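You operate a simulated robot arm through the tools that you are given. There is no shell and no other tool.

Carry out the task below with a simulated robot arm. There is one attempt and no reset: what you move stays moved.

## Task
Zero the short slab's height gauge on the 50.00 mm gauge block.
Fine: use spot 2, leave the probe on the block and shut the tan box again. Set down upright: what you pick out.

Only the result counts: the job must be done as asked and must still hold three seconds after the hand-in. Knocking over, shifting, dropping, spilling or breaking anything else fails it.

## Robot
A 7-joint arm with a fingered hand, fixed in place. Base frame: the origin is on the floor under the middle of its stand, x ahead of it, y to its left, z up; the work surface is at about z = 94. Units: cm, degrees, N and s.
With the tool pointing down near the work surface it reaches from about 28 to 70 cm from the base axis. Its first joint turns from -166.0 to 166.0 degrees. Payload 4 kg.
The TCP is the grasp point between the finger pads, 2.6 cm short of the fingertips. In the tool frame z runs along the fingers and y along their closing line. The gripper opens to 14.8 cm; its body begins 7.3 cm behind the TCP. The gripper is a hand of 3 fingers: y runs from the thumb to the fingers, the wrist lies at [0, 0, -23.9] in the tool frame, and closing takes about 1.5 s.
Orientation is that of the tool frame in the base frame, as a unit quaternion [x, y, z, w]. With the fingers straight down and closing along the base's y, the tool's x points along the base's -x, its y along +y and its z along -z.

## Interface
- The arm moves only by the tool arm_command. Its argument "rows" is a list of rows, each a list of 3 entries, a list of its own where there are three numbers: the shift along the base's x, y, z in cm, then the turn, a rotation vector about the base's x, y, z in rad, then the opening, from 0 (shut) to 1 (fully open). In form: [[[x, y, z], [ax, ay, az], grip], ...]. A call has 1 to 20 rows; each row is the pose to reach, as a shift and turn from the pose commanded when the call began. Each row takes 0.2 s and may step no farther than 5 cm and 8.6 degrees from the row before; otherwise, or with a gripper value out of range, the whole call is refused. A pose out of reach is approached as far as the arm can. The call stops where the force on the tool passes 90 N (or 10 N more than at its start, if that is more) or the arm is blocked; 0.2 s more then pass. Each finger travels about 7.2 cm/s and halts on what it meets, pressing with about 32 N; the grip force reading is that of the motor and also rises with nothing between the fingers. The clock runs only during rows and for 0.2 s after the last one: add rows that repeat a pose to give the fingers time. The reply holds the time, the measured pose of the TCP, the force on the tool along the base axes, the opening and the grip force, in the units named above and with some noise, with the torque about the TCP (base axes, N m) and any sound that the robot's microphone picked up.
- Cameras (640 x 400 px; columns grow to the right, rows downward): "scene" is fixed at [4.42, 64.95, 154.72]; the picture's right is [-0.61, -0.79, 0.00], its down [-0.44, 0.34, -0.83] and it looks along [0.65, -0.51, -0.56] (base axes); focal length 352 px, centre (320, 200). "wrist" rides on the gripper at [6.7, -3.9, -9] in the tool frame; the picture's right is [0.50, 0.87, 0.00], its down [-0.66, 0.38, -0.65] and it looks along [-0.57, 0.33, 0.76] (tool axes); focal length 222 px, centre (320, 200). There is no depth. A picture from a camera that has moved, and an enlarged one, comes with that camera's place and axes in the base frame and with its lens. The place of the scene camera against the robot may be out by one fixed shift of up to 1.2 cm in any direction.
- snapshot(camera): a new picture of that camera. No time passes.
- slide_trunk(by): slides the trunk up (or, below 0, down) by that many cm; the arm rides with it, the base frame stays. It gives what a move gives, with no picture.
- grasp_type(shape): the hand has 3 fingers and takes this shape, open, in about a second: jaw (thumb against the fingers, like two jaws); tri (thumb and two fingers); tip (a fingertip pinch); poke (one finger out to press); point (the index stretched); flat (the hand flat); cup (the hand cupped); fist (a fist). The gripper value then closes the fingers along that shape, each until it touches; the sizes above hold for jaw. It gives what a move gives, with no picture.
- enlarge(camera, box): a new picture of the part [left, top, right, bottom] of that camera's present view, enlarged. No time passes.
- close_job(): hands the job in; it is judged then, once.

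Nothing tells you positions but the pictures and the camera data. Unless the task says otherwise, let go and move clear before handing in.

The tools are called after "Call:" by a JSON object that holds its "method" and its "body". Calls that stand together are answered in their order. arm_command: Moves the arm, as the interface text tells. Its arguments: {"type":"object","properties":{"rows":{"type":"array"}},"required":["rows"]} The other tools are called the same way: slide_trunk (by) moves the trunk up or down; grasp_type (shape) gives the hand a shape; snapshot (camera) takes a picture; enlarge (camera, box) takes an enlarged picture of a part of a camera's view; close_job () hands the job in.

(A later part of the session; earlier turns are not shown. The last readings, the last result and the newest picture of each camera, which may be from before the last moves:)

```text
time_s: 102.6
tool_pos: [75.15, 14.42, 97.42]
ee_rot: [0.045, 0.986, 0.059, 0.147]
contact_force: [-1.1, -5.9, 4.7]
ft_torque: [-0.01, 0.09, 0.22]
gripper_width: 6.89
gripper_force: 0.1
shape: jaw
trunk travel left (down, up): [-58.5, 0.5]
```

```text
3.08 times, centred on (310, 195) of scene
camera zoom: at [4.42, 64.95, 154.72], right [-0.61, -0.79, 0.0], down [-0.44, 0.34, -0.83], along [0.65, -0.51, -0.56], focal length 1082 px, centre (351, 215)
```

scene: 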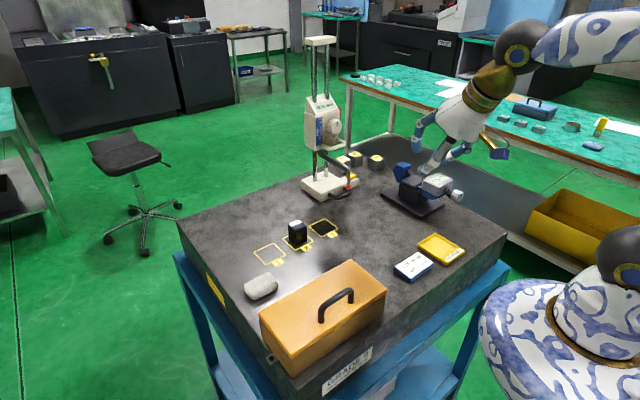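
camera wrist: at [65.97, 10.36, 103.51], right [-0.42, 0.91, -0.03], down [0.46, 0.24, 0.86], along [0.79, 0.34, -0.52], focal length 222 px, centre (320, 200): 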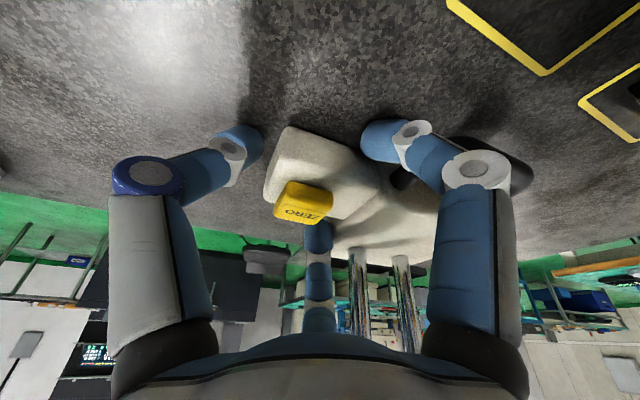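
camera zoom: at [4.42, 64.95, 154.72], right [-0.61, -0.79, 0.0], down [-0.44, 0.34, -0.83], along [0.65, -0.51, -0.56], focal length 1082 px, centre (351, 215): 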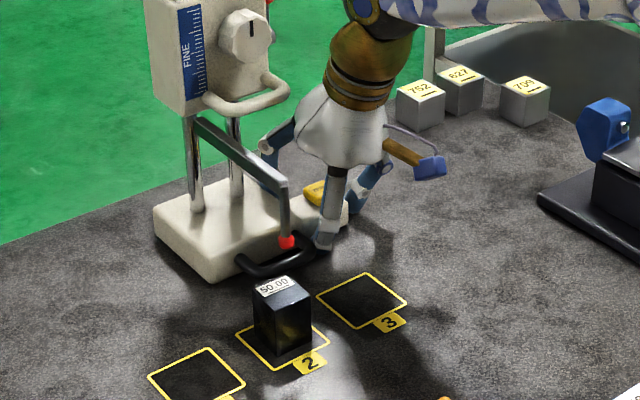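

The probe is about 0.7 cm short of the block's centre in y. I'll push 0.75 cm more.

Call:
{"method": "arm_command", "body": {"rows": [[[0, 0.25, 0], [0, 0, 0], 0.486], [[0, 0.5, 0], [0, 0, 0], 0.486], [[0, 0.75, 0], [0, 0, 0], 0.486], [[0, 0.75, 0], [0, 0, 0], 0.486]]}}

Call:
{"method": "enlarge", "body": {"camera": "scene", "box": [260, 150, 340, 250]}}

```text
time_s: 103.6
tool_pos: [75.2, 15.29, 97.4]
ee_rot: [0.044, 0.986, 0.059, 0.146]
contact_force: [-1.3, -7.3, 5.4]
ft_torque: [0.03, 0.19, 0.24]
gripper_width: 6.93
gripper_force: 0.1
shape: jaw
trunk travel left (down, up): [-58.5, 0.5]
```

```text
4.00 times, centred on (300, 200) of scene
camera zoom: at [4.42, 64.95, 154.72], right [-0.61, -0.79, 0.0], down [-0.44, 0.34, -0.83], along [0.65, -0.51, -0.56], focal length 1406 px, centre (400, 200)
```

zoom: 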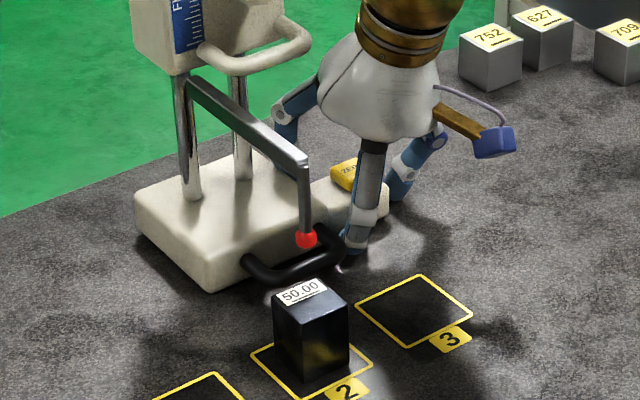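

The probe tip is now right above the block. I'll withdraw the hand: back off -y, up, then out toward -x.

Call:
{"method": "arm_command", "body": {"rows": [[[0, -0.6, 0], [0, 0, 0], 0.486], [[0, -1.2, 0.3], [0, 0, 0], 0.486], [[0, -1.3, 1.3], [0, 0, 0], 0.486], [[0, -1.3, 2.8], [0, 0, 0], 0.486], [[0, -1.3, 4.3], [0, 0, 0], 0.486], [[-2, -1.8, 4.8], [0, 0, 0], 0.47], [[-4, -2.3, 5.3], [0, 0, 0], 0.45], [[-6, -2.8, 5.8], [0, 0, 0], 0.42], [[-8.5, -3.3, 6.5], [0, 0, 0], 0.4], [[-11, -3.8, 7.5], [0, 0, 0], 0.35], [[-14, -4, 9], [0, 0, 0], 0.3]]}}

Call:
{"method": "snapshot", "body": {"camera": "wrist"}}

Call:
{"method": "enlarge", "body": {"camera": "scene", "box": [250, 50, 350, 240]}}

```text
time_s: 106.0
tool_pos: [61.22, 11.33, 106.5]
ee_rot: [0.045, 0.987, 0.058, 0.146]
contact_force: [-0.2, 0.7, 0.6]
ft_torque: [0.02, 0.01, -0.01]
gripper_width: 4.49
gripper_force: 0.1
shape: jaw
trunk travel left (down, up): [-58.5, 0.5]
```

```text
taken
camera wrist: at [51.96, 7.26, 112.63], right [-0.42, 0.91, -0.03], down [0.46, 0.24, 0.86], along [0.79, 0.34, -0.52], focal length 222 px, centre (320, 200)
```

wrist: 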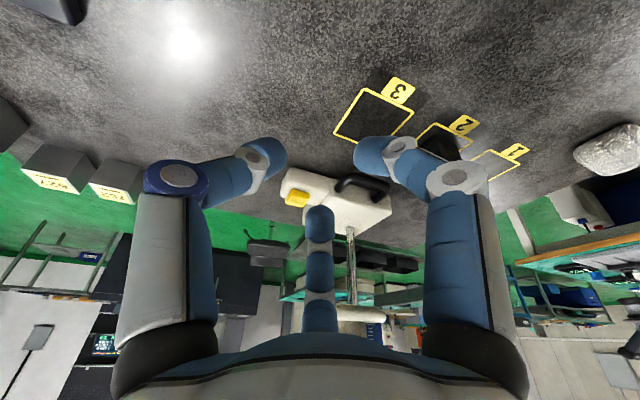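

```text
2.11 times, centred on (300, 145) of scene
camera zoom: at [4.42, 64.95, 154.72], right [-0.61, -0.79, 0.0], down [-0.44, 0.34, -0.83], along [0.65, -0.51, -0.56], focal length 740 px, centre (362, 316)
```

zoom: 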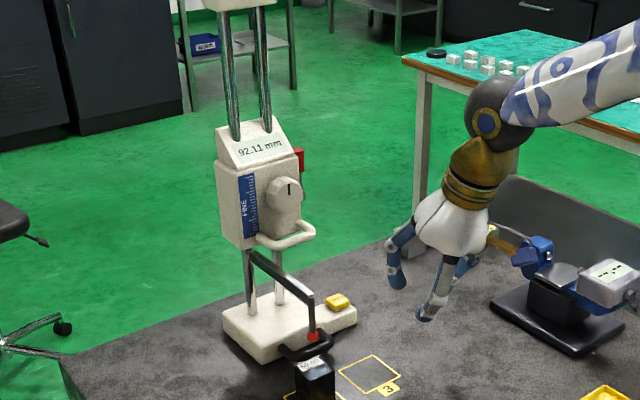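

The gauge is in place and still reads 92.11 mm. Now I need a good look at the carriage controls, so I'll tilt the camera toward horizontal in front of the head.

Call:
{"method": "arm_command", "body": {"rows": [[[-1.5, -0.3, 1], [0.032, -0.094, 0], 0.5], [[-3, -0.6, 2], [0.063, -0.189, 0], 0.6], [[-4.5, -0.9, 3], [0.095, -0.283, 0], 0.8], [[-6, -1.2, 4.5], [0.127, -0.377, 0], 1], [[-7.5, -1.5, 6], [0.158, -0.472, 0], 1], [[-9, -1.5, 7.5], [0.19, -0.566, 0], 1], [[-9, -1.5, 8.5], [0.19, -0.566, 0], 1]]}}

Call:
{"method": "snapshot", "body": {"camera": "wrist"}}

Call:
{"method": "enlarge", "body": {"camera": "wrist", "box": [220, 80, 420, 260]}}

```text
time_s: 107.6
tool_pos: [52.24, 9.86, 114.79]
ee_rot: [0.04, 0.897, 0.16, 0.411]
contact_force: [-0.1, 0.4, 0.0]
ft_torque: [-0.01, 0.02, 0.02]
gripper_width: 14.79
gripper_force: 0.1
shape: jaw
trunk travel left (down, up): [-58.5, 0.5]
```

```text
taken
camera wrist: at [41.41, 5.19, 114.06], right [-0.38, 0.92, -0.08], down [-0.08, 0.06, 1.0], along [0.92, 0.39, 0.05], focal length 222 px, centre (320, 200)
```

wrist: 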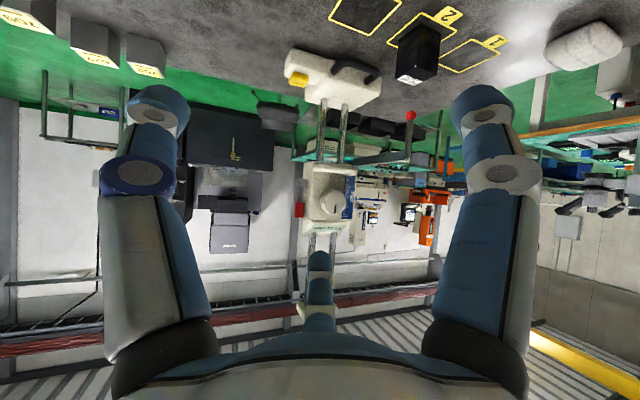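

```text
2.22 times, centred on (320, 170) of wrist
camera zoom: at [41.41, 5.19, 114.06], right [-0.38, 0.92, -0.08], down [-0.08, 0.06, 1.0], along [0.92, 0.39, 0.05], focal length 494 px, centre (320, 267)
```

zoom: 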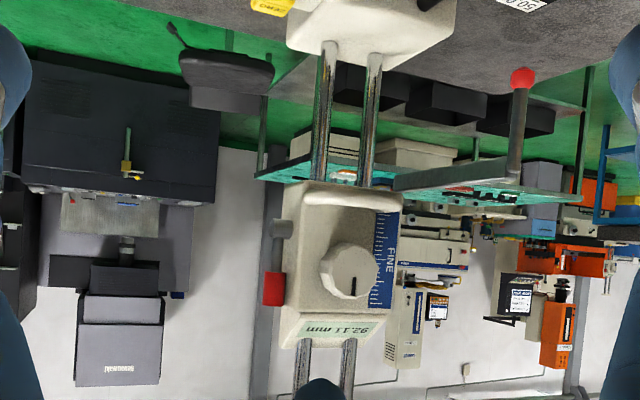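

Call:
{"method": "enlarge", "body": {"camera": "wrist", "box": [280, 150, 380, 240]}}

Call:
{"method": "enlarge", "body": {"camera": "wrist", "box": [270, 40, 460, 180]}}

Call:
{"method": "enlarge", "body": {"camera": "scene", "box": [270, 80, 350, 180]}}

```text
4.44 times, centred on (330, 195) of wrist
camera zoom: at [41.41, 5.19, 114.06], right [-0.38, 0.92, -0.08], down [-0.08, 0.06, 1.0], along [0.92, 0.39, 0.05], focal length 987 px, centre (276, 222)
```

zoom: 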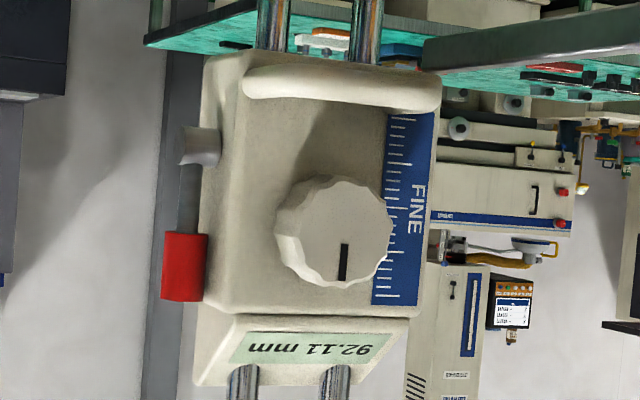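

```text
2.86 times, centred on (365, 110) of wrist
camera zoom: at [41.41, 5.19, 114.06], right [-0.38, 0.92, -0.08], down [-0.08, 0.06, 1.0], along [0.92, 0.39, 0.05], focal length 635 px, centre (191, 457)
```

zoom: 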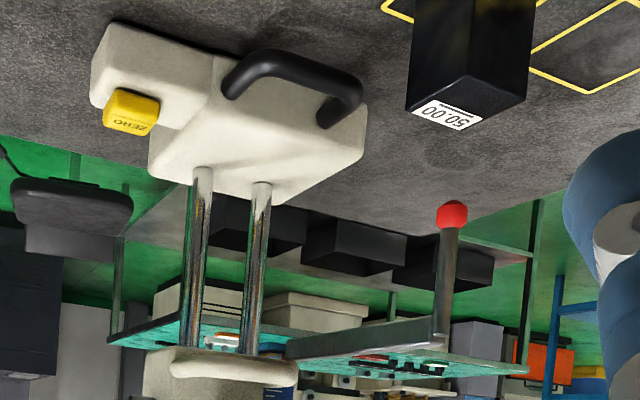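

```text
4.00 times, centred on (310, 130) of scene
camera zoom: at [4.42, 64.95, 154.72], right [-0.61, -0.79, 0.0], down [-0.44, 0.34, -0.83], along [0.65, -0.51, -0.56], focal length 1406 px, centre (360, 480)
```

zoom: 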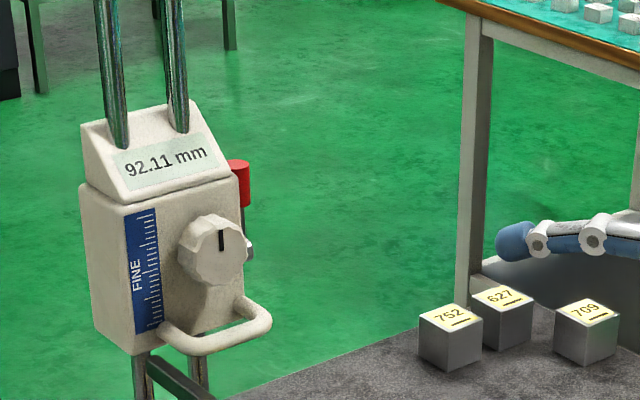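

I can see the carriage clearly now: a loop handle at the bottom near z≈110.5, a FINE knob in the middle, and a clamp lever with a red grip pointing up on the -y side. I'll move closer for exact positions of the loop.

Call:
{"method": "arm_command", "body": {"rows": [[[2, 1.3, 0.8], [-0.016, 0.048, 0], 1], [[4, 2.6, 1.6], [-0.032, 0.095, 0], 1], [[6, 4, 2.4], [-0.047, 0.142, 0], 1], [[8, 5.4, 3.2], [-0.063, 0.19, 0], 1], [[10, 6.5, 4], [-0.063, 0.19, 0], 1]]}}

Call:
{"method": "snapshot", "body": {"camera": "wrist"}}

Call:
{"method": "enlarge", "body": {"camera": "wrist", "box": [240, 90, 420, 260]}}

```text
time_s: 108.8
tool_pos: [62.41, 16.2, 118.74]
ee_rot: [0.043, 0.936, 0.127, 0.325]
contact_force: [-0.8, 0.3, 0.6]
ft_torque: [-0.03, 0.01, 0.02]
gripper_width: 14.82
gripper_force: 0.0
shape: jaw
trunk travel left (down, up): [-58.5, 0.5]
```

```text
taken
camera wrist: at [51.59, 11.67, 120.55], right [-0.4, 0.92, -0.07], down [0.11, 0.12, 0.99], along [0.91, 0.38, -0.15], focal length 222 px, centre (320, 200)
```

wrist: 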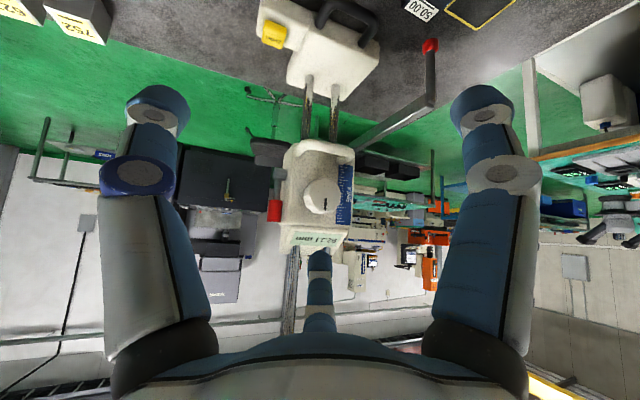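

```text
2.35 times, centred on (330, 175) of wrist
camera zoom: at [51.59, 11.67, 120.55], right [-0.4, 0.92, -0.07], down [0.11, 0.12, 0.99], along [0.91, 0.38, -0.15], focal length 523 px, centre (296, 259)
```

zoom: 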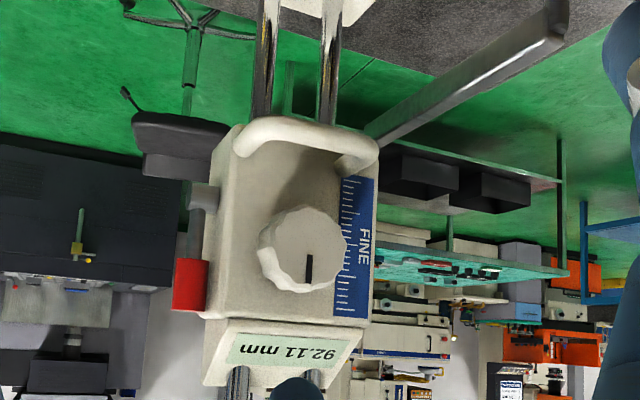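

Triangulated positions: the loop's front bar is at x≈73.5, z≈110.9, y 18.3–25.2; the knob is at (74.9, 21.8, 116.2); the red lever grip is at (79.2, 17.2, 118.3) on a hub at (78.6, 17.3, 113.5). I'll close the fingers and come in low to rest a fingertip on the loop near its +y end, to test whether the carriage moves.

Call:
{"method": "arm_command", "body": {"rows": [[[1, 1.5, -1], [0, 0, 0], 0.5], [[2.5, 3.5, -2], [0, 0, 0], 0.2], [[4, 5.5, -3], [0, 0, 0], 0], [[5.5, 7, -3.8], [0, 0, 0], 0], [[6.6, 7.6, -4.1], [0, 0, 0], 0], [[6.6, 7.6, -4.1], [0, 0, 0], 0], [[6.6, 7.6, -4.1], [0, 0, 0], 0]]}}

Call:
{"method": "snapshot", "body": {"camera": "wrist"}}

Call:
{"method": "enlarge", "body": {"camera": "wrist", "box": [230, 80, 420, 260]}}

Call:
{"method": "enlarge", "body": {"camera": "scene", "box": [260, 90, 370, 200]}}

```text
time_s: 110.4
tool_pos: [68.87, 23.86, 114.71]
ee_rot: [0.041, 0.936, 0.128, 0.325]
contact_force: [-0.3, -0.8, -0.4]
ft_torque: [-0.05, -0.01, 0.03]
gripper_width: 0.0
gripper_force: 31.9
shape: jaw
trunk travel left (down, up): [-58.5, 0.5]
```

```text
taken
camera wrist: at [58.07, 19.24, 116.43], right [-0.4, 0.92, -0.07], down [0.11, 0.12, 0.99], along [0.91, 0.38, -0.15], focal length 222 px, centre (320, 200)
```

wrist: 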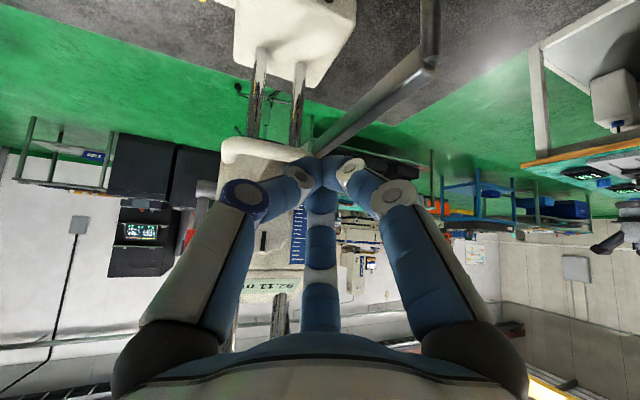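

```text
2.22 times, centred on (325, 170) of wrist
camera zoom: at [58.07, 19.24, 116.43], right [-0.4, 0.92, -0.07], down [0.11, 0.12, 0.99], along [0.91, 0.38, -0.15], focal length 494 px, centre (309, 267)
```

zoom: 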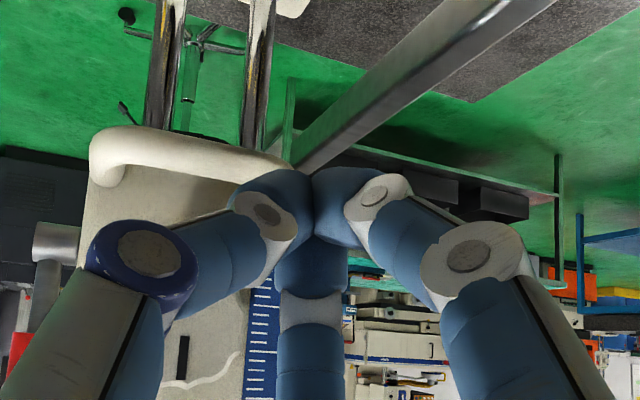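

```text
3.64 times, centred on (315, 145) of scene
camera zoom: at [4.42, 64.95, 154.72], right [-0.61, -0.79, 0.0], down [-0.44, 0.34, -0.83], along [0.65, -0.51, -0.56], focal length 1278 px, centre (338, 400)
```

zoom: 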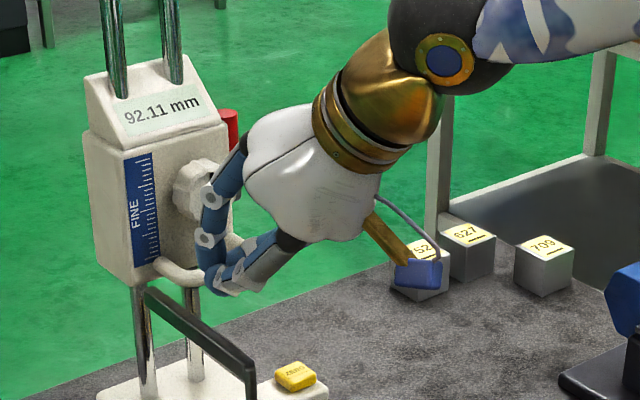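

The fingers are closed in front of the loop. I'll move +x so a fingertip sits above the loop bar.

Call:
{"method": "arm_command", "body": {"rows": [[[1.2, 0, 0], [0, 0, 0], 0], [[2.4, 0, 0], [0, 0, 0], 0], [[3.4, 0, 0], [0, 0, 0], 0], [[4.3, 0, 0], [0, 0, 0], 0], [[4.3, 0, 0], [0, 0, 0], 0]]}}

Call:
{"method": "enlarge", "body": {"camera": "wrist", "box": [230, 80, 420, 260]}}

Call:
{"method": "enlarge", "body": {"camera": "scene", "box": [260, 90, 370, 200]}}

```text
time_s: 111.6
tool_pos: [73.26, 23.86, 114.76]
ee_rot: [0.041, 0.936, 0.128, 0.325]
contact_force: [0.1, 1.2, 0.1]
ft_torque: [0.02, 0.0, 0.0]
gripper_width: 0.01
gripper_force: 32.3
shape: jaw
trunk travel left (down, up): [-58.5, 0.5]
```

```text
2.22 times, centred on (325, 170) of wrist
camera zoom: at [62.43, 19.29, 116.47], right [-0.4, 0.92, -0.07], down [0.11, 0.12, 0.99], along [0.91, 0.38, -0.15], focal length 494 px, centre (309, 267)
```

zoom: 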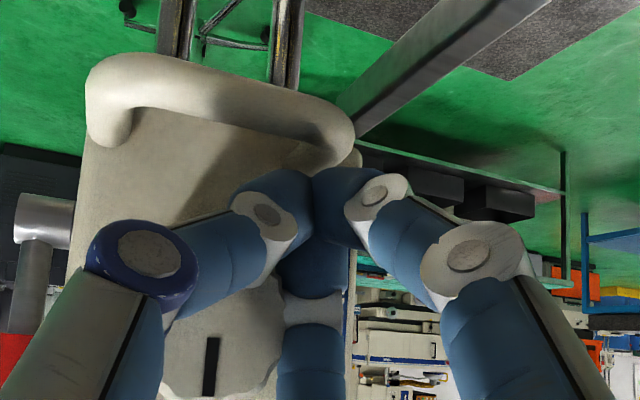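

```text
3.64 times, centred on (315, 145) of scene
camera zoom: at [4.42, 64.95, 154.72], right [-0.61, -0.79, 0.0], down [-0.44, 0.34, -0.83], along [0.65, -0.51, -0.56], focal length 1278 px, centre (338, 400)
```

zoom: 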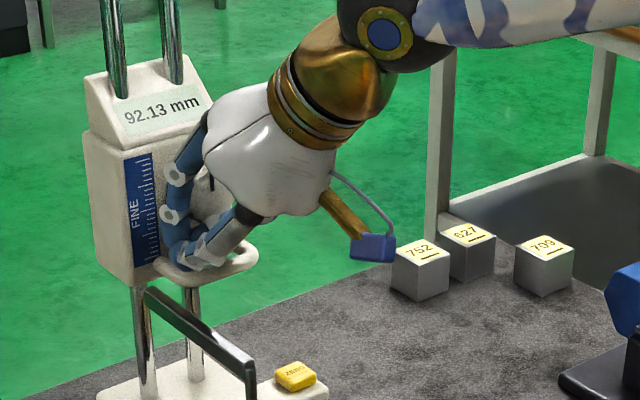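

The display reads 92.13 now, so the carriage responds slightly or the knob was brushed. I'll shift 0.4 cm further over the bar and press down gently to find the contact.

Call:
{"method": "arm_command", "body": {"rows": [[[0.4, 0, -0.1], [0, 0, 0], 0], [[0.4, 0, -0.3], [0, 0, 0], 0], [[0.4, 0, -0.5], [0, 0, 0], 0], [[0.4, 0, -0.7], [0, 0, 0], 0]]}}

Call:
{"method": "enlarge", "body": {"camera": "wrist", "box": [230, 80, 420, 260]}}

Call:
{"method": "enlarge", "body": {"camera": "scene", "box": [260, 90, 340, 200]}}

```text
time_s: 112.6
tool_pos: [73.62, 23.88, 114.13]
ee_rot: [0.042, 0.936, 0.128, 0.325]
contact_force: [-0.7, 1.9, 1.5]
ft_torque: [-0.04, -0.01, -0.01]
gripper_width: 0.0
gripper_force: 32.4
shape: jaw
trunk travel left (down, up): [-58.5, 0.5]
```

```text
2.22 times, centred on (325, 170) of wrist
camera zoom: at [62.85, 19.3, 115.77], right [-0.4, 0.92, -0.07], down [0.11, 0.12, 0.99], along [0.91, 0.38, -0.15], focal length 494 px, centre (309, 267)
```

zoom: 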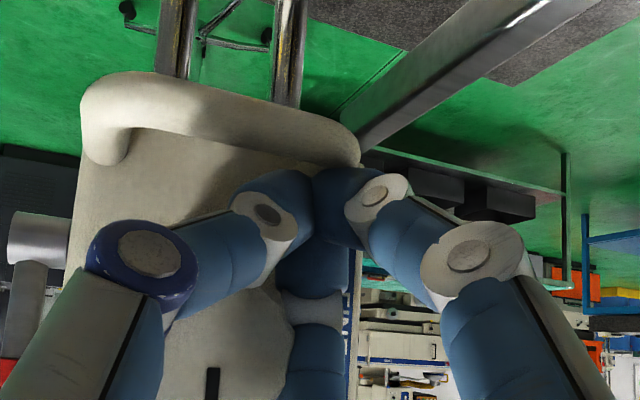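

```text
3.64 times, centred on (300, 145) of scene
camera zoom: at [4.42, 64.95, 154.72], right [-0.61, -0.79, 0.0], down [-0.44, 0.34, -0.83], along [0.65, -0.51, -0.56], focal length 1278 px, centre (393, 400)
```

zoom: 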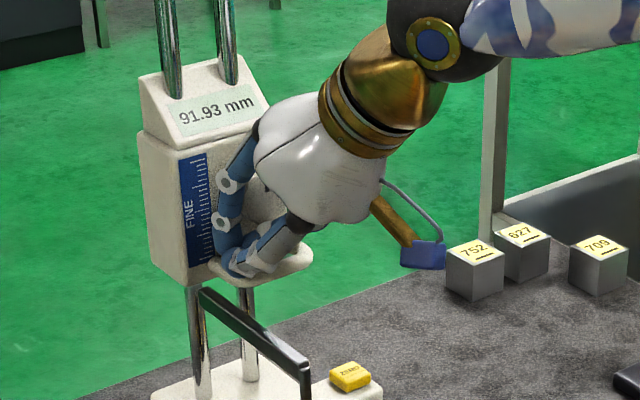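

It now reads 91.93. I'll press a little further and watch whether the reading or the force follows.

Call:
{"method": "arm_command", "body": {"rows": [[[0, 0, -0.15], [0, 0, 0], 0], [[0, 0, -0.3], [0, 0, 0], 0], [[0, 0, -0.3], [0, 0, 0], 0]]}}

Call:
{"method": "enlarge", "body": {"camera": "wrist", "box": [230, 80, 420, 260]}}

Call:
{"method": "enlarge", "body": {"camera": "scene", "box": [260, 90, 340, 200]}}

```text
time_s: 113.4
tool_pos: [73.68, 24.0, 113.73]
ee_rot: [0.041, 0.936, 0.128, 0.325]
contact_force: [0.3, 2.1, 2.5]
ft_torque: [-0.02, -0.04, 0.0]
gripper_width: 0.0
gripper_force: 32.5
shape: jaw
trunk travel left (down, up): [-58.5, 0.5]
```

```text
2.22 times, centred on (325, 170) of wrist
camera zoom: at [62.79, 19.29, 115.48], right [-0.4, 0.92, -0.07], down [0.11, 0.12, 0.99], along [0.91, 0.38, -0.15], focal length 494 px, centre (309, 267)
```

zoom: 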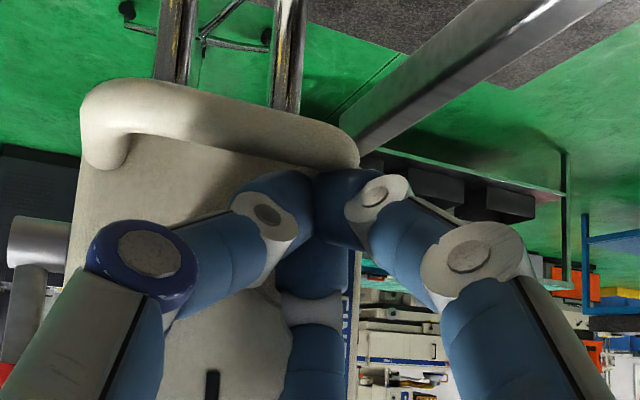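

```text
3.64 times, centred on (300, 145) of scene
camera zoom: at [4.42, 64.95, 154.72], right [-0.61, -0.79, 0.0], down [-0.44, 0.34, -0.83], along [0.65, -0.51, -0.56], focal length 1278 px, centre (393, 400)
```

zoom: 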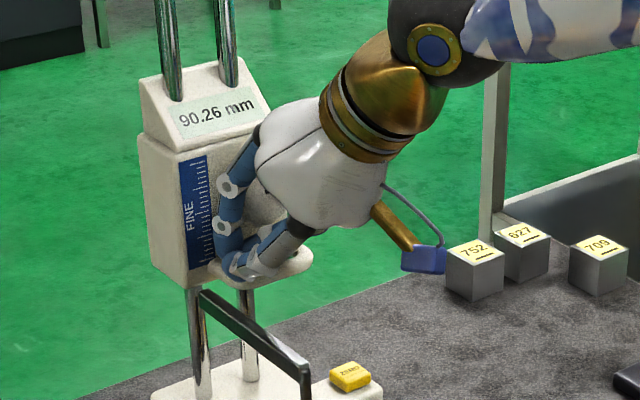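

The carriage is free and follows with about 2.5 N; it reads 90.26. I'll lower steadily, stopping well above the block.

Call:
{"method": "arm_command", "body": {"rows": [[[0, 0, -0.3], [0, 0, 0], 0], [[0, 0, -0.6], [0, 0, 0], 0], [[0, 0, -0.9], [0, 0, 0], 0], [[0, 0, -1.2], [0, 0, 0], 0], [[0, 0, -1.5], [0, 0, 0], 0], [[0, 0, -1.8], [0, 0, 0], 0], [[0, 0, -2.1], [0, 0, 0], 0], [[0, 0, -2.4], [0, 0, 0], 0], [[0, 0, -2.7], [0, 0, 0], 0], [[0, 0, -3.0], [0, 0, 0], 0], [[0, 0, -3.2], [0, 0, 0], 0]]}}

Call:
{"method": "enlarge", "body": {"camera": "scene", "box": [250, 100, 350, 250]}}

Call:
{"method": "snapshot", "body": {"camera": "wrist"}}

```text
time_s: 115.8
tool_pos: [73.48, 24.02, 110.51]
ee_rot: [0.042, 0.936, 0.127, 0.325]
contact_force: [1.1, 0.7, 2.7]
ft_torque: [-0.01, -0.03, 0.04]
gripper_width: 0.0
gripper_force: 32.1
shape: jaw
trunk travel left (down, up): [-58.5, 0.5]
```

```text
2.67 times, centred on (300, 175) of scene
camera zoom: at [4.42, 64.95, 154.72], right [-0.61, -0.79, 0.0], down [-0.44, 0.34, -0.83], along [0.65, -0.51, -0.56], focal length 937 px, centre (373, 267)
```

zoom: 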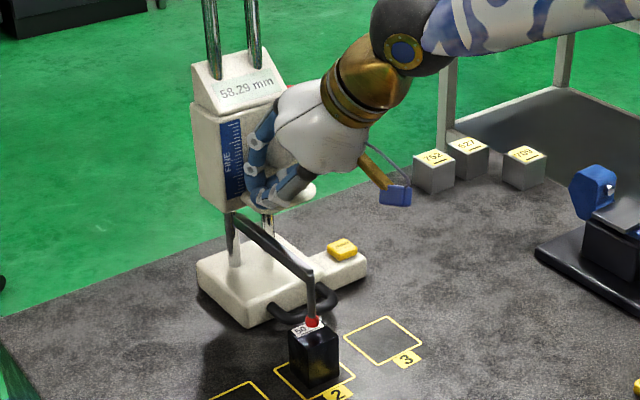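

```text
taken
camera wrist: at [62.78, 19.29, 112.28], right [-0.4, 0.92, -0.07], down [0.11, 0.12, 0.99], along [0.91, 0.38, -0.15], focal length 222 px, centre (320, 200)
```

wrist: 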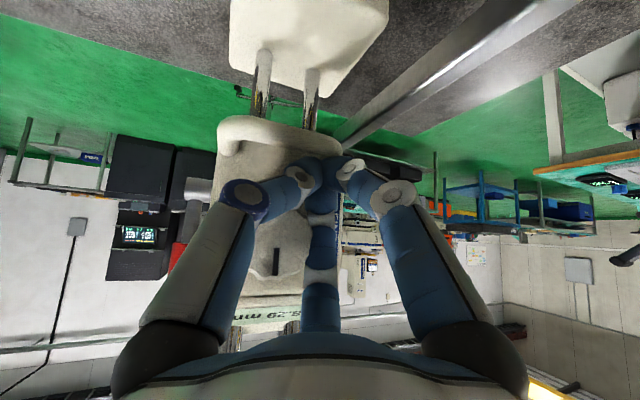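

It reads 58.29, so about 8 mm remain. I'll check the tip against the block before the last part.

Call:
{"method": "enlarge", "body": {"camera": "scene", "box": [280, 195, 330, 245]}}

Call:
{"method": "enlarge", "body": {"camera": "scene", "box": [265, 110, 315, 150]}}

```text
8.00 times, centred on (305, 220) of scene
camera zoom: at [4.42, 64.95, 154.72], right [-0.61, -0.79, 0.0], down [-0.44, 0.34, -0.83], along [0.65, -0.51, -0.56], focal length 2812 px, centre (440, 40)
```

zoom: 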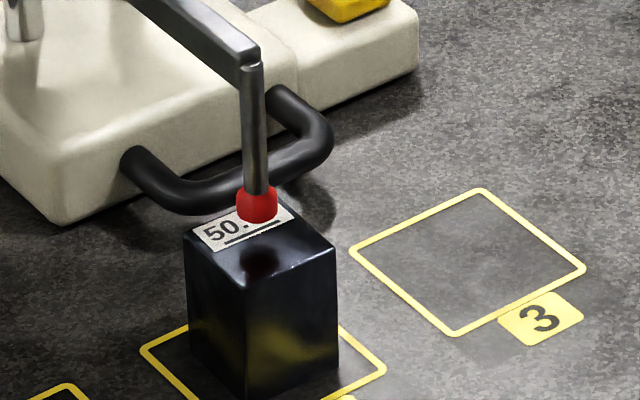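

```text
10.00 times, centred on (290, 130) of scene
camera zoom: at [4.42, 64.95, 154.72], right [-0.61, -0.79, 0.0], down [-0.44, 0.34, -0.83], along [0.65, -0.51, -0.56], focal length 3515 px, centre (620, 900)
```

zoom: 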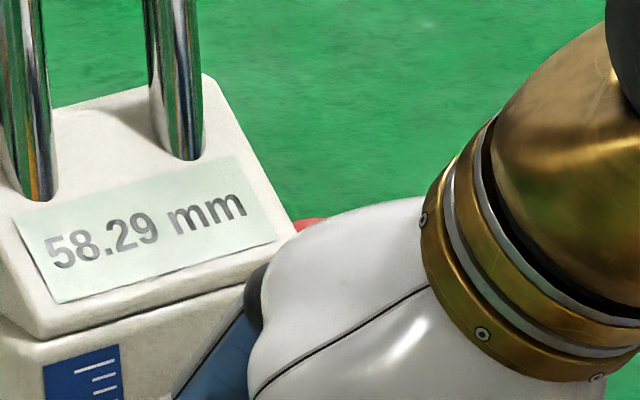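

The tip will land at the centre of the block's top face. I'll lower another 7 mm, then make fine steps.

Call:
{"method": "arm_command", "body": {"rows": [[[0, 0, -0.2], [0, 0, 0], 0], [[0, 0, -0.4], [0, 0, 0], 0], [[0, 0, -0.6], [0, 0, 0], 0], [[0, 0, -0.7], [0, 0, 0], 0], [[0, 0, -0.7], [0, 0, 0], 0]]}}

Call:
{"method": "enlarge", "body": {"camera": "scene", "box": [265, 110, 315, 150]}}

Call:
{"method": "enlarge", "body": {"camera": "scene", "box": [280, 195, 330, 245]}}

```text
time_s: 117.0
tool_pos: [73.61, 23.99, 109.75]
ee_rot: [0.043, 0.936, 0.128, 0.325]
contact_force: [0.4, 0.4, 2.4]
ft_torque: [-0.02, -0.04, 0.02]
gripper_width: 0.01
gripper_force: 31.9
shape: jaw
trunk travel left (down, up): [-58.5, 0.5]
```

```text
10.00 times, centred on (290, 130) of scene
camera zoom: at [4.42, 64.95, 154.72], right [-0.61, -0.79, 0.0], down [-0.44, 0.34, -0.83], along [0.65, -0.51, -0.56], focal length 3515 px, centre (620, 900)
```

zoom: 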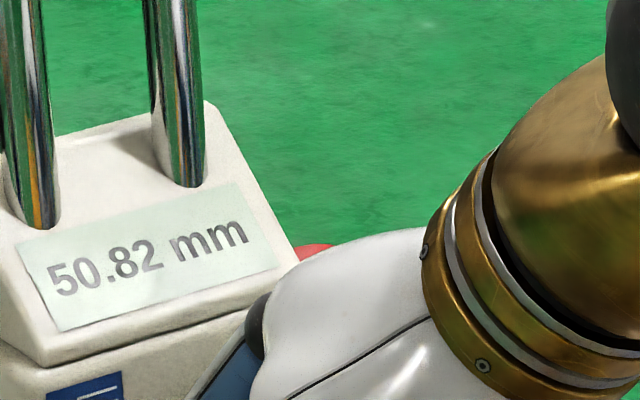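

```text
8.00 times, centred on (305, 220) of scene
camera zoom: at [4.42, 64.95, 154.72], right [-0.61, -0.79, 0.0], down [-0.44, 0.34, -0.83], along [0.65, -0.51, -0.56], focal length 2812 px, centre (440, 40)
```

zoom: 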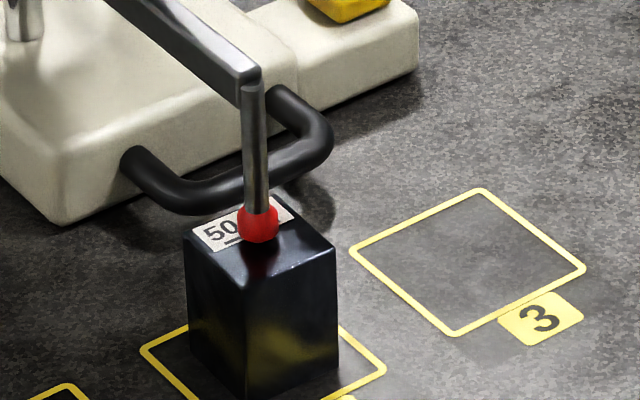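

It reads 50.82. I'll go down in half-millimetre steps now.

Call:
{"method": "arm_command", "body": {"rows": [[[0, 0, -0.03], [0, 0, 0], 0], [[0, 0, -0.06], [0, 0, 0], 0], [[0, 0, -0.06], [0, 0, 0], 0]]}}

Call:
{"method": "enlarge", "body": {"camera": "scene", "box": [265, 110, 315, 150]}}

```text
time_s: 117.8
tool_pos: [73.66, 23.91, 109.79]
ee_rot: [0.042, 0.936, 0.128, 0.325]
contact_force: [0.6, 1.7, 1.5]
ft_torque: [0.01, 0.0, 0.02]
gripper_width: 0.0
gripper_force: 31.9
shape: jaw
trunk travel left (down, up): [-58.5, 0.5]
```

```text
10.00 times, centred on (290, 130) of scene
camera zoom: at [4.42, 64.95, 154.72], right [-0.61, -0.79, 0.0], down [-0.44, 0.34, -0.83], along [0.65, -0.51, -0.56], focal length 3515 px, centre (620, 900)
```

zoom: 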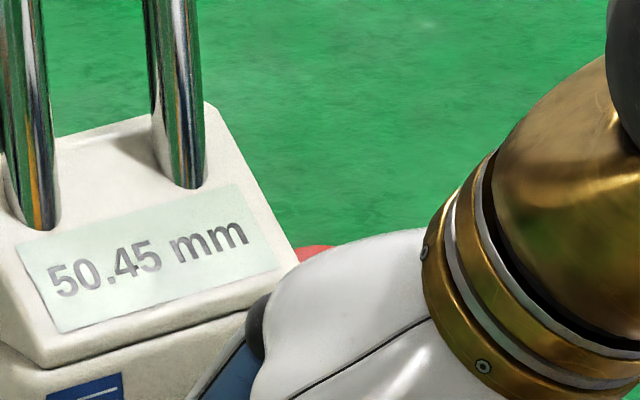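

Call:
{"method": "arm_command", "body": {"rows": [[[0, 0, -0.03], [0, 0, 0], 0], [[0, 0, -0.05], [0, 0, 0], 0], [[0, 0, -0.05], [0, 0, 0], 0]]}}

Call:
{"method": "enlarge", "body": {"camera": "scene", "box": [265, 110, 315, 150]}}

Call:
{"method": "enlarge", "body": {"camera": "scene", "box": [280, 195, 330, 245]}}

```text
time_s: 118.6
tool_pos: [73.65, 24.04, 109.74]
ee_rot: [0.041, 0.936, 0.129, 0.324]
contact_force: [-1.4, 0.3, 1.6]
ft_torque: [-0.03, -0.02, 0.02]
gripper_width: 0.01
gripper_force: 32.1
shape: jaw
trunk travel left (down, up): [-58.5, 0.5]
```

```text
10.00 times, centred on (290, 130) of scene
camera zoom: at [4.42, 64.95, 154.72], right [-0.61, -0.79, 0.0], down [-0.44, 0.34, -0.83], along [0.65, -0.51, -0.56], focal length 3515 px, centre (620, 900)
```

zoom: 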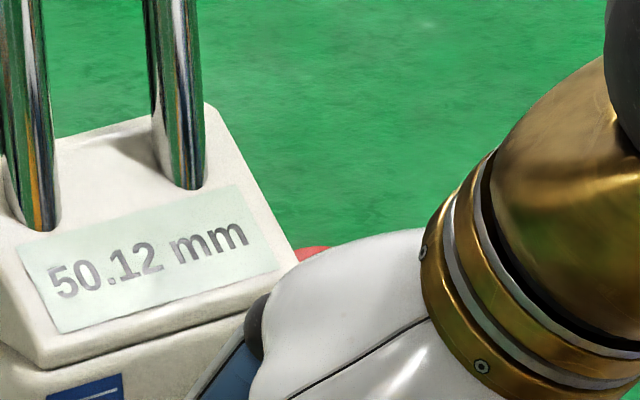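

```text
8.00 times, centred on (305, 220) of scene
camera zoom: at [4.42, 64.95, 154.72], right [-0.61, -0.79, 0.0], down [-0.44, 0.34, -0.83], along [0.65, -0.51, -0.56], focal length 2812 px, centre (440, 40)
```

zoom: 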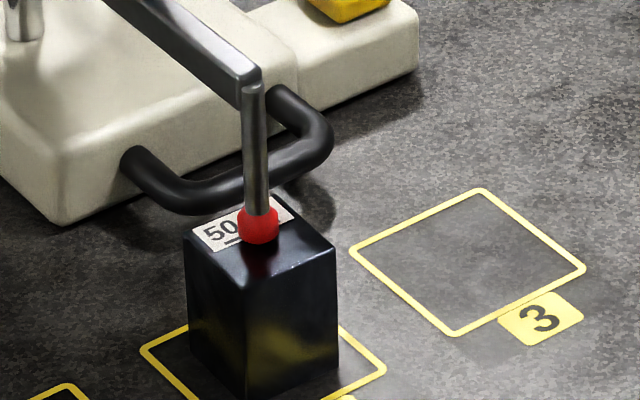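

Call:
{"method": "arm_command", "body": {"rows": [[[0, 0, -0.03], [0, 0, 0], 0], [[0, 0, -0.06], [0, 0, 0], 0], [[0, 0, -0.06], [0, 0, 0], 0]]}}

Call:
{"method": "enlarge", "body": {"camera": "scene", "box": [265, 110, 315, 150]}}

```text
time_s: 119.4
tool_pos: [73.6, 24.02, 109.76]
ee_rot: [0.042, 0.936, 0.127, 0.325]
contact_force: [0.0, 0.7, 3.3]
ft_torque: [-0.01, -0.03, -0.02]
gripper_width: 0.01
gripper_force: 32.3
shape: jaw
trunk travel left (down, up): [-58.5, 0.5]
```

```text
10.00 times, centred on (290, 130) of scene
camera zoom: at [4.42, 64.95, 154.72], right [-0.61, -0.79, 0.0], down [-0.44, 0.34, -0.83], along [0.65, -0.51, -0.56], focal length 3515 px, centre (620, 900)
```

zoom: 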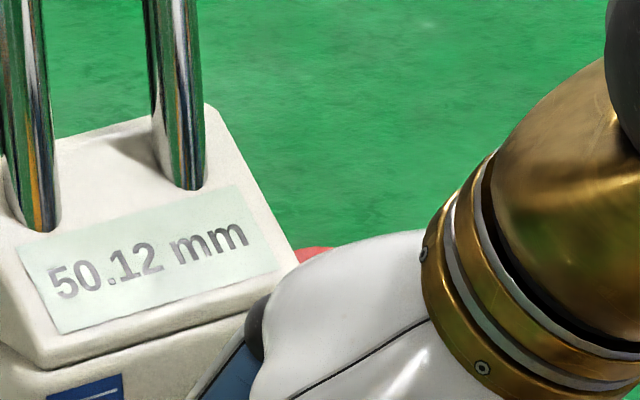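

The reading has stopped at 50.12 while the force rises, so the probe is on the block. I'll lift the hand off the loop slightly, back away toward -x, and check that the carriage stays down.

Call:
{"method": "arm_command", "body": {"rows": [[[0, 0, 0.15], [0, 0, 0], 0], [[0, 0, 0.4], [0, 0, 0], 0], [[-0.6, 0, 0.45], [0, 0, 0], 0], [[-1.6, 0, 0.5], [0, 0, 0], 0], [[-3, -0.3, 0.6], [0, 0, 0], 0], [[-5, -1, 1.5], [0, 0, 0], 0], [[-7, -2.5, 3], [0, 0, 0], 0], [[-9.5, -4.5, 4.5], [0, 0, 0], 0]]}}

Call:
{"method": "enlarge", "body": {"camera": "scene", "box": [265, 105, 330, 155]}}

Call:
{"method": "enlarge", "body": {"camera": "scene", "box": [240, 90, 360, 250]}}

Call:
{"method": "snapshot", "body": {"camera": "wrist"}}

```text
time_s: 121.2
tool_pos: [64.02, 19.36, 114.31]
ee_rot: [0.042, 0.936, 0.128, 0.324]
contact_force: [0.1, 1.2, -0.4]
ft_torque: [-0.02, 0.01, -0.01]
gripper_width: 0.0
gripper_force: 31.9
shape: jaw
trunk travel left (down, up): [-58.5, 0.5]
```

```text
8.00 times, centred on (298, 130) of scene
camera zoom: at [4.42, 64.95, 154.72], right [-0.61, -0.79, 0.0], down [-0.44, 0.34, -0.83], along [0.65, -0.51, -0.56], focal length 2812 px, centre (500, 760)
```

zoom: 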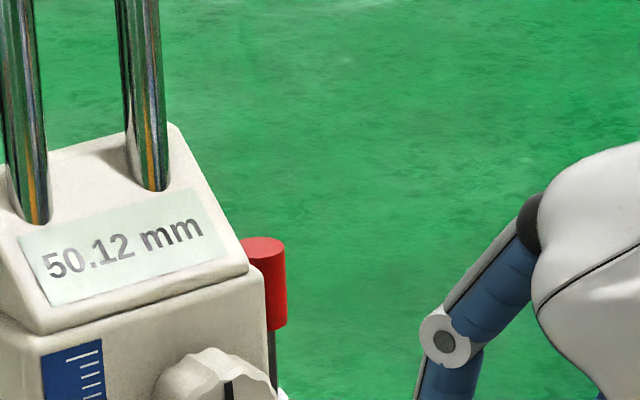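

```text
2.50 times, centred on (300, 170) of scene
camera zoom: at [4.42, 64.95, 154.72], right [-0.61, -0.79, 0.0], down [-0.44, 0.34, -0.83], along [0.65, -0.51, -0.56], focal length 879 px, centre (370, 275)
```

zoom: 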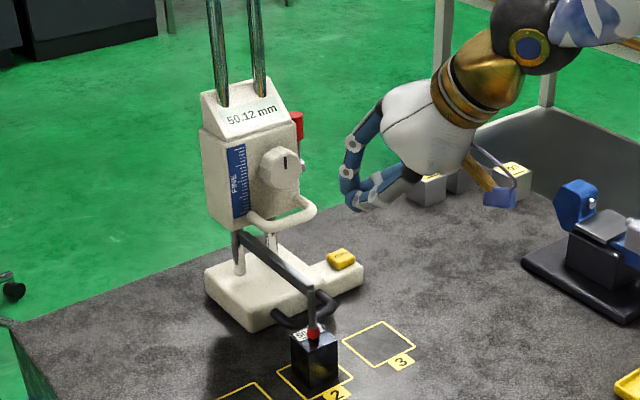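

```text
taken
camera wrist: at [53.28, 14.67, 116.04], right [-0.4, 0.92, -0.07], down [0.11, 0.12, 0.99], along [0.91, 0.38, -0.15], focal length 222 px, centre (320, 200)
```

wrist: 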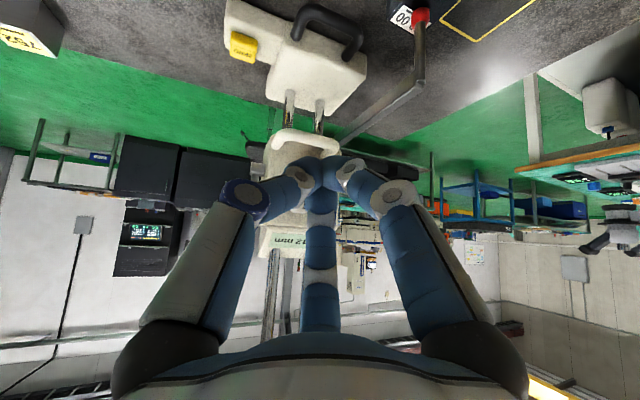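

The carriage stays put at 50.12. I'll look closely at the tip to confirm it really touches the block.

Call:
{"method": "enlarge", "body": {"camera": "scene", "box": [290, 205, 320, 230]}}

Call:
{"method": "enlarge", "body": {"camera": "wrist", "box": [370, 0, 470, 90]}}

Call:
{"method": "enlarge", "body": {"camera": "wrist", "box": [210, 0, 380, 110]}}

```text
16.00 times, centred on (305, 218) of scene
camera zoom: at [4.42, 64.95, 154.72], right [-0.61, -0.79, 0.0], down [-0.44, 0.34, -0.83], along [0.65, -0.51, -0.56], focal length 5624 px, centre (560, -80)
```

zoom: 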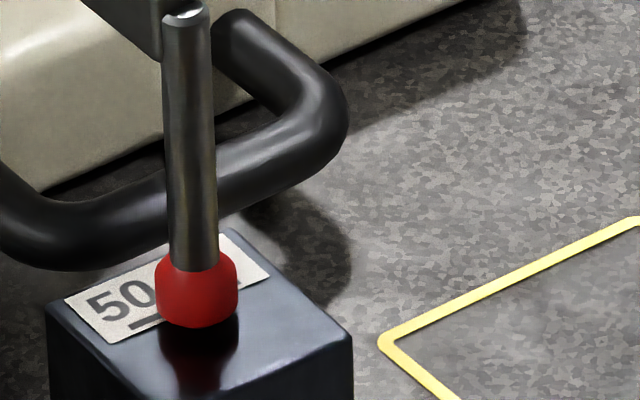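

```text
4.44 times, centred on (420, 45) of wrist
camera zoom: at [53.28, 14.67, 116.04], right [-0.4, 0.92, -0.07], down [0.11, 0.12, 0.99], along [0.91, 0.38, -0.15], focal length 987 px, centre (-124, 889)
```

zoom: 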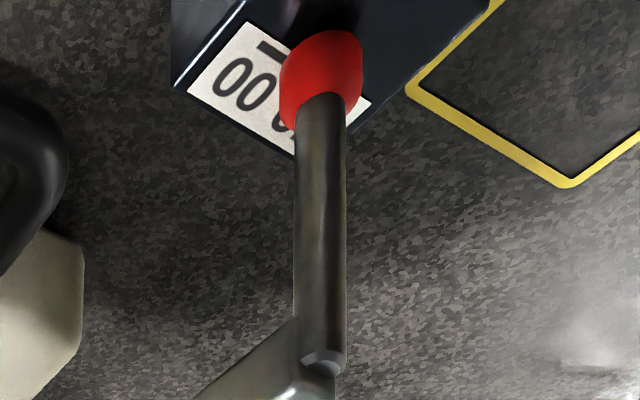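

```text
3.64 times, centred on (295, 55) of wrist
camera zoom: at [53.28, 14.67, 116.04], right [-0.4, 0.92, -0.07], down [0.11, 0.12, 0.99], along [0.91, 0.38, -0.15], focal length 808 px, centre (411, 727)
```

zoom: 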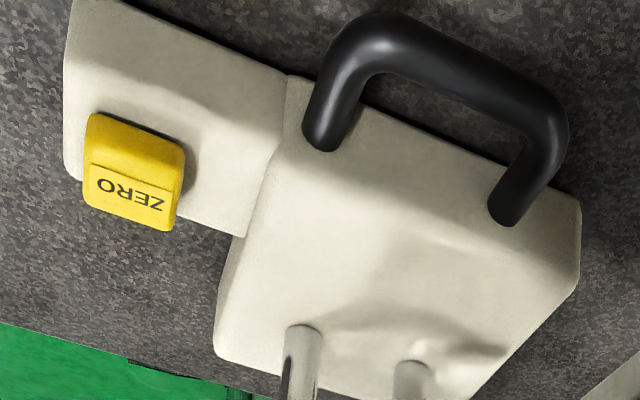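

The tip looks seated. To be sure, I'll press lightly on the probe arm from above, clear of the knob, and see whether the reading drops any further.

Call:
{"method": "arm_command", "body": {"rows": [[[0, 2, 0], [0, 0, 0], 0], [[0.5, 4, -0.5], [0, 0, 0], 0], [[1.2, 5.9, -1.5], [0, 0, 0], 0], [[2, 5.9, -3.2], [0, 0, 0], 0], [[2, 5.9, -4.5], [0, 0, 0], 0], [[2, 5.9, -5.3], [0, 0, 0], 0]]}}

Call:
{"method": "snapshot", "body": {"camera": "wrist"}}

Call:
{"method": "enlarge", "body": {"camera": "wrist", "box": [230, 80, 420, 240]}}

Call:
{"method": "enlarge", "body": {"camera": "scene", "box": [260, 100, 370, 240]}}

```text
time_s: 122.6
tool_pos: [66.17, 25.33, 108.95]
ee_rot: [0.043, 0.936, 0.127, 0.325]
contact_force: [-0.3, -0.3, 1.4]
ft_torque: [-0.01, -0.01, 0.02]
gripper_width: 0.0
gripper_force: 31.7
shape: jaw
trunk travel left (down, up): [-58.5, 0.5]
```

```text
taken
camera wrist: at [55.4, 20.73, 110.61], right [-0.4, 0.92, -0.07], down [0.11, 0.12, 0.99], along [0.91, 0.38, -0.15], focal length 222 px, centre (320, 200)
```

wrist: 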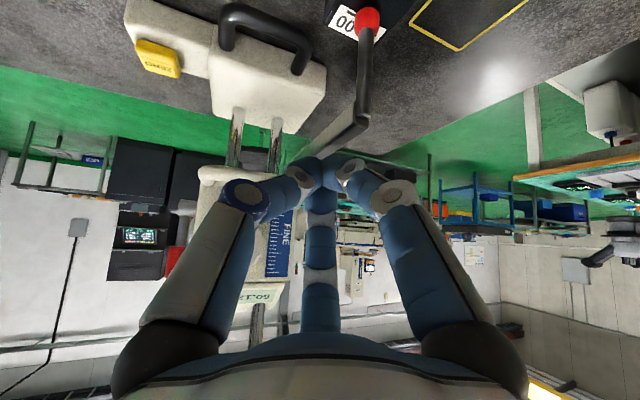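

```text
2.50 times, centred on (325, 160) of wrist
camera zoom: at [55.4, 20.73, 110.61], right [-0.4, 0.92, -0.07], down [0.11, 0.12, 0.99], along [0.91, 0.38, -0.15], focal length 555 px, centre (308, 300)
```

zoom: 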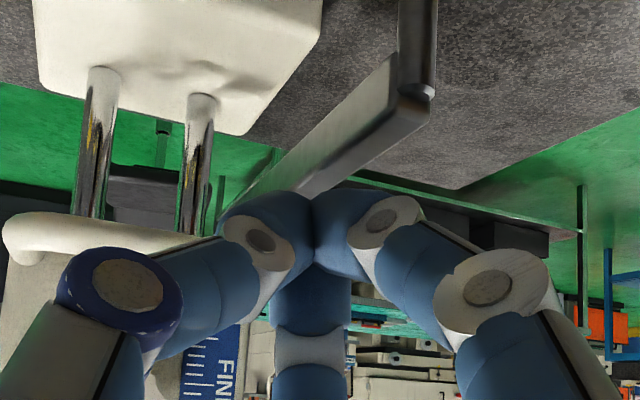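

```text
2.86 times, centred on (315, 170) of scene
camera zoom: at [4.42, 64.95, 154.72], right [-0.61, -0.79, 0.0], down [-0.44, 0.34, -0.83], along [0.65, -0.51, -0.56], focal length 1004 px, centre (334, 286)
```

zoom: 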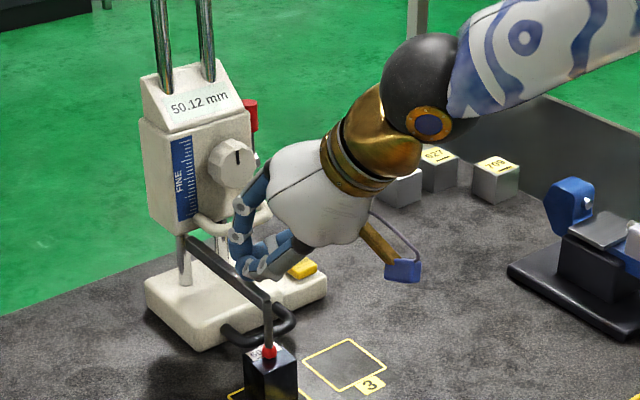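

Call:
{"method": "arm_command", "body": {"rows": [[[0, 0.1, -0.3], [0, 0, 0], 0], [[0, 0.1, -0.6], [0, 0, 0], 0], [[0, 0.1, -0.8], [0, 0, 0], 0], [[0, 0.1, -0.9], [0, 0, 0], 0]]}}

Call:
{"method": "enlarge", "body": {"camera": "wrist", "box": [230, 80, 420, 240]}}

Call:
{"method": "enlarge", "body": {"camera": "scene", "box": [265, 110, 315, 150]}}

```text
time_s: 123.6
tool_pos: [66.21, 25.42, 107.99]
ee_rot: [0.042, 0.936, 0.128, 0.325]
contact_force: [-1.5, -0.3, 2.4]
ft_torque: [0.0, -0.03, -0.03]
gripper_width: 0.0
gripper_force: 32.2
shape: jaw
trunk travel left (down, up): [-58.5, 0.5]
```

```text
2.50 times, centred on (325, 160) of wrist
camera zoom: at [55.32, 20.83, 109.68], right [-0.4, 0.92, -0.07], down [0.11, 0.12, 0.99], along [0.91, 0.38, -0.15], focal length 555 px, centre (308, 300)
```

zoom: 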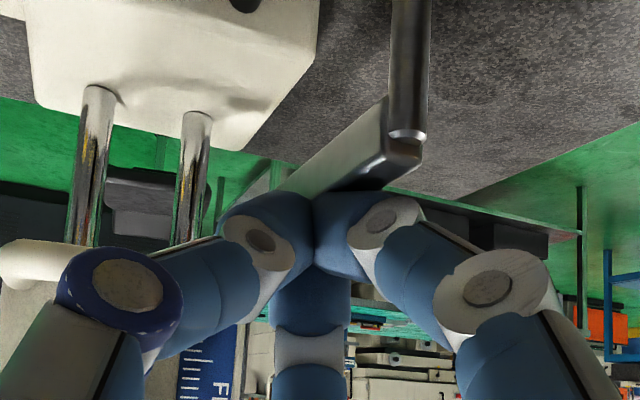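

```text
10.00 times, centred on (290, 130) of scene
camera zoom: at [4.42, 64.95, 154.72], right [-0.61, -0.79, 0.0], down [-0.44, 0.34, -0.83], along [0.65, -0.51, -0.56], focal length 3515 px, centre (620, 900)
```

zoom: 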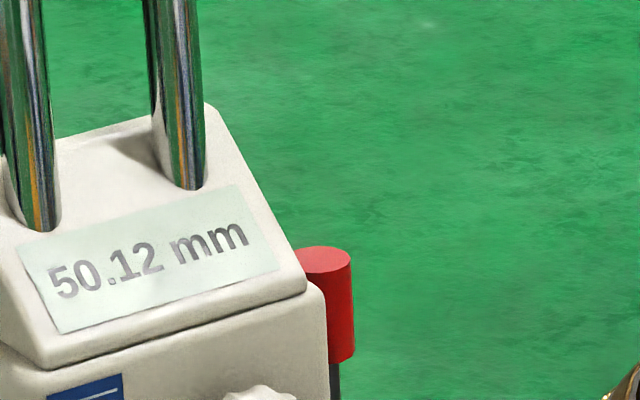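

Call:
{"method": "arm_command", "body": {"rows": [[[0, 0, -0.1], [0, 0, 0], 0], [[0, 0, -0.2], [0, 0, 0], 0], [[0, 0, -0.2], [0, 0, 0], 0]]}}

Call:
{"method": "enlarge", "body": {"camera": "scene", "box": [265, 110, 315, 150]}}

```text
time_s: 124.4
tool_pos: [66.13, 25.36, 107.93]
ee_rot: [0.043, 0.936, 0.127, 0.326]
contact_force: [-0.9, 0.9, 9.2]
ft_torque: [0.08, -0.11, -0.01]
gripper_width: 0.0
gripper_force: 32.0
shape: jaw
trunk travel left (down, up): [-58.5, 0.5]
```

```text
10.00 times, centred on (290, 130) of scene
camera zoom: at [4.42, 64.95, 154.72], right [-0.61, -0.79, 0.0], down [-0.44, 0.34, -0.83], along [0.65, -0.51, -0.56], focal length 3515 px, centre (620, 900)
```

zoom: 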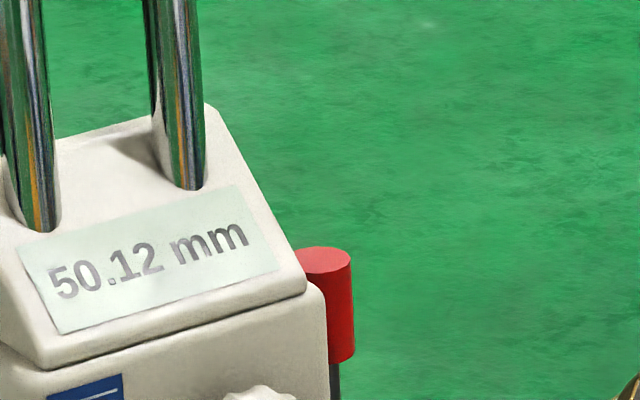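

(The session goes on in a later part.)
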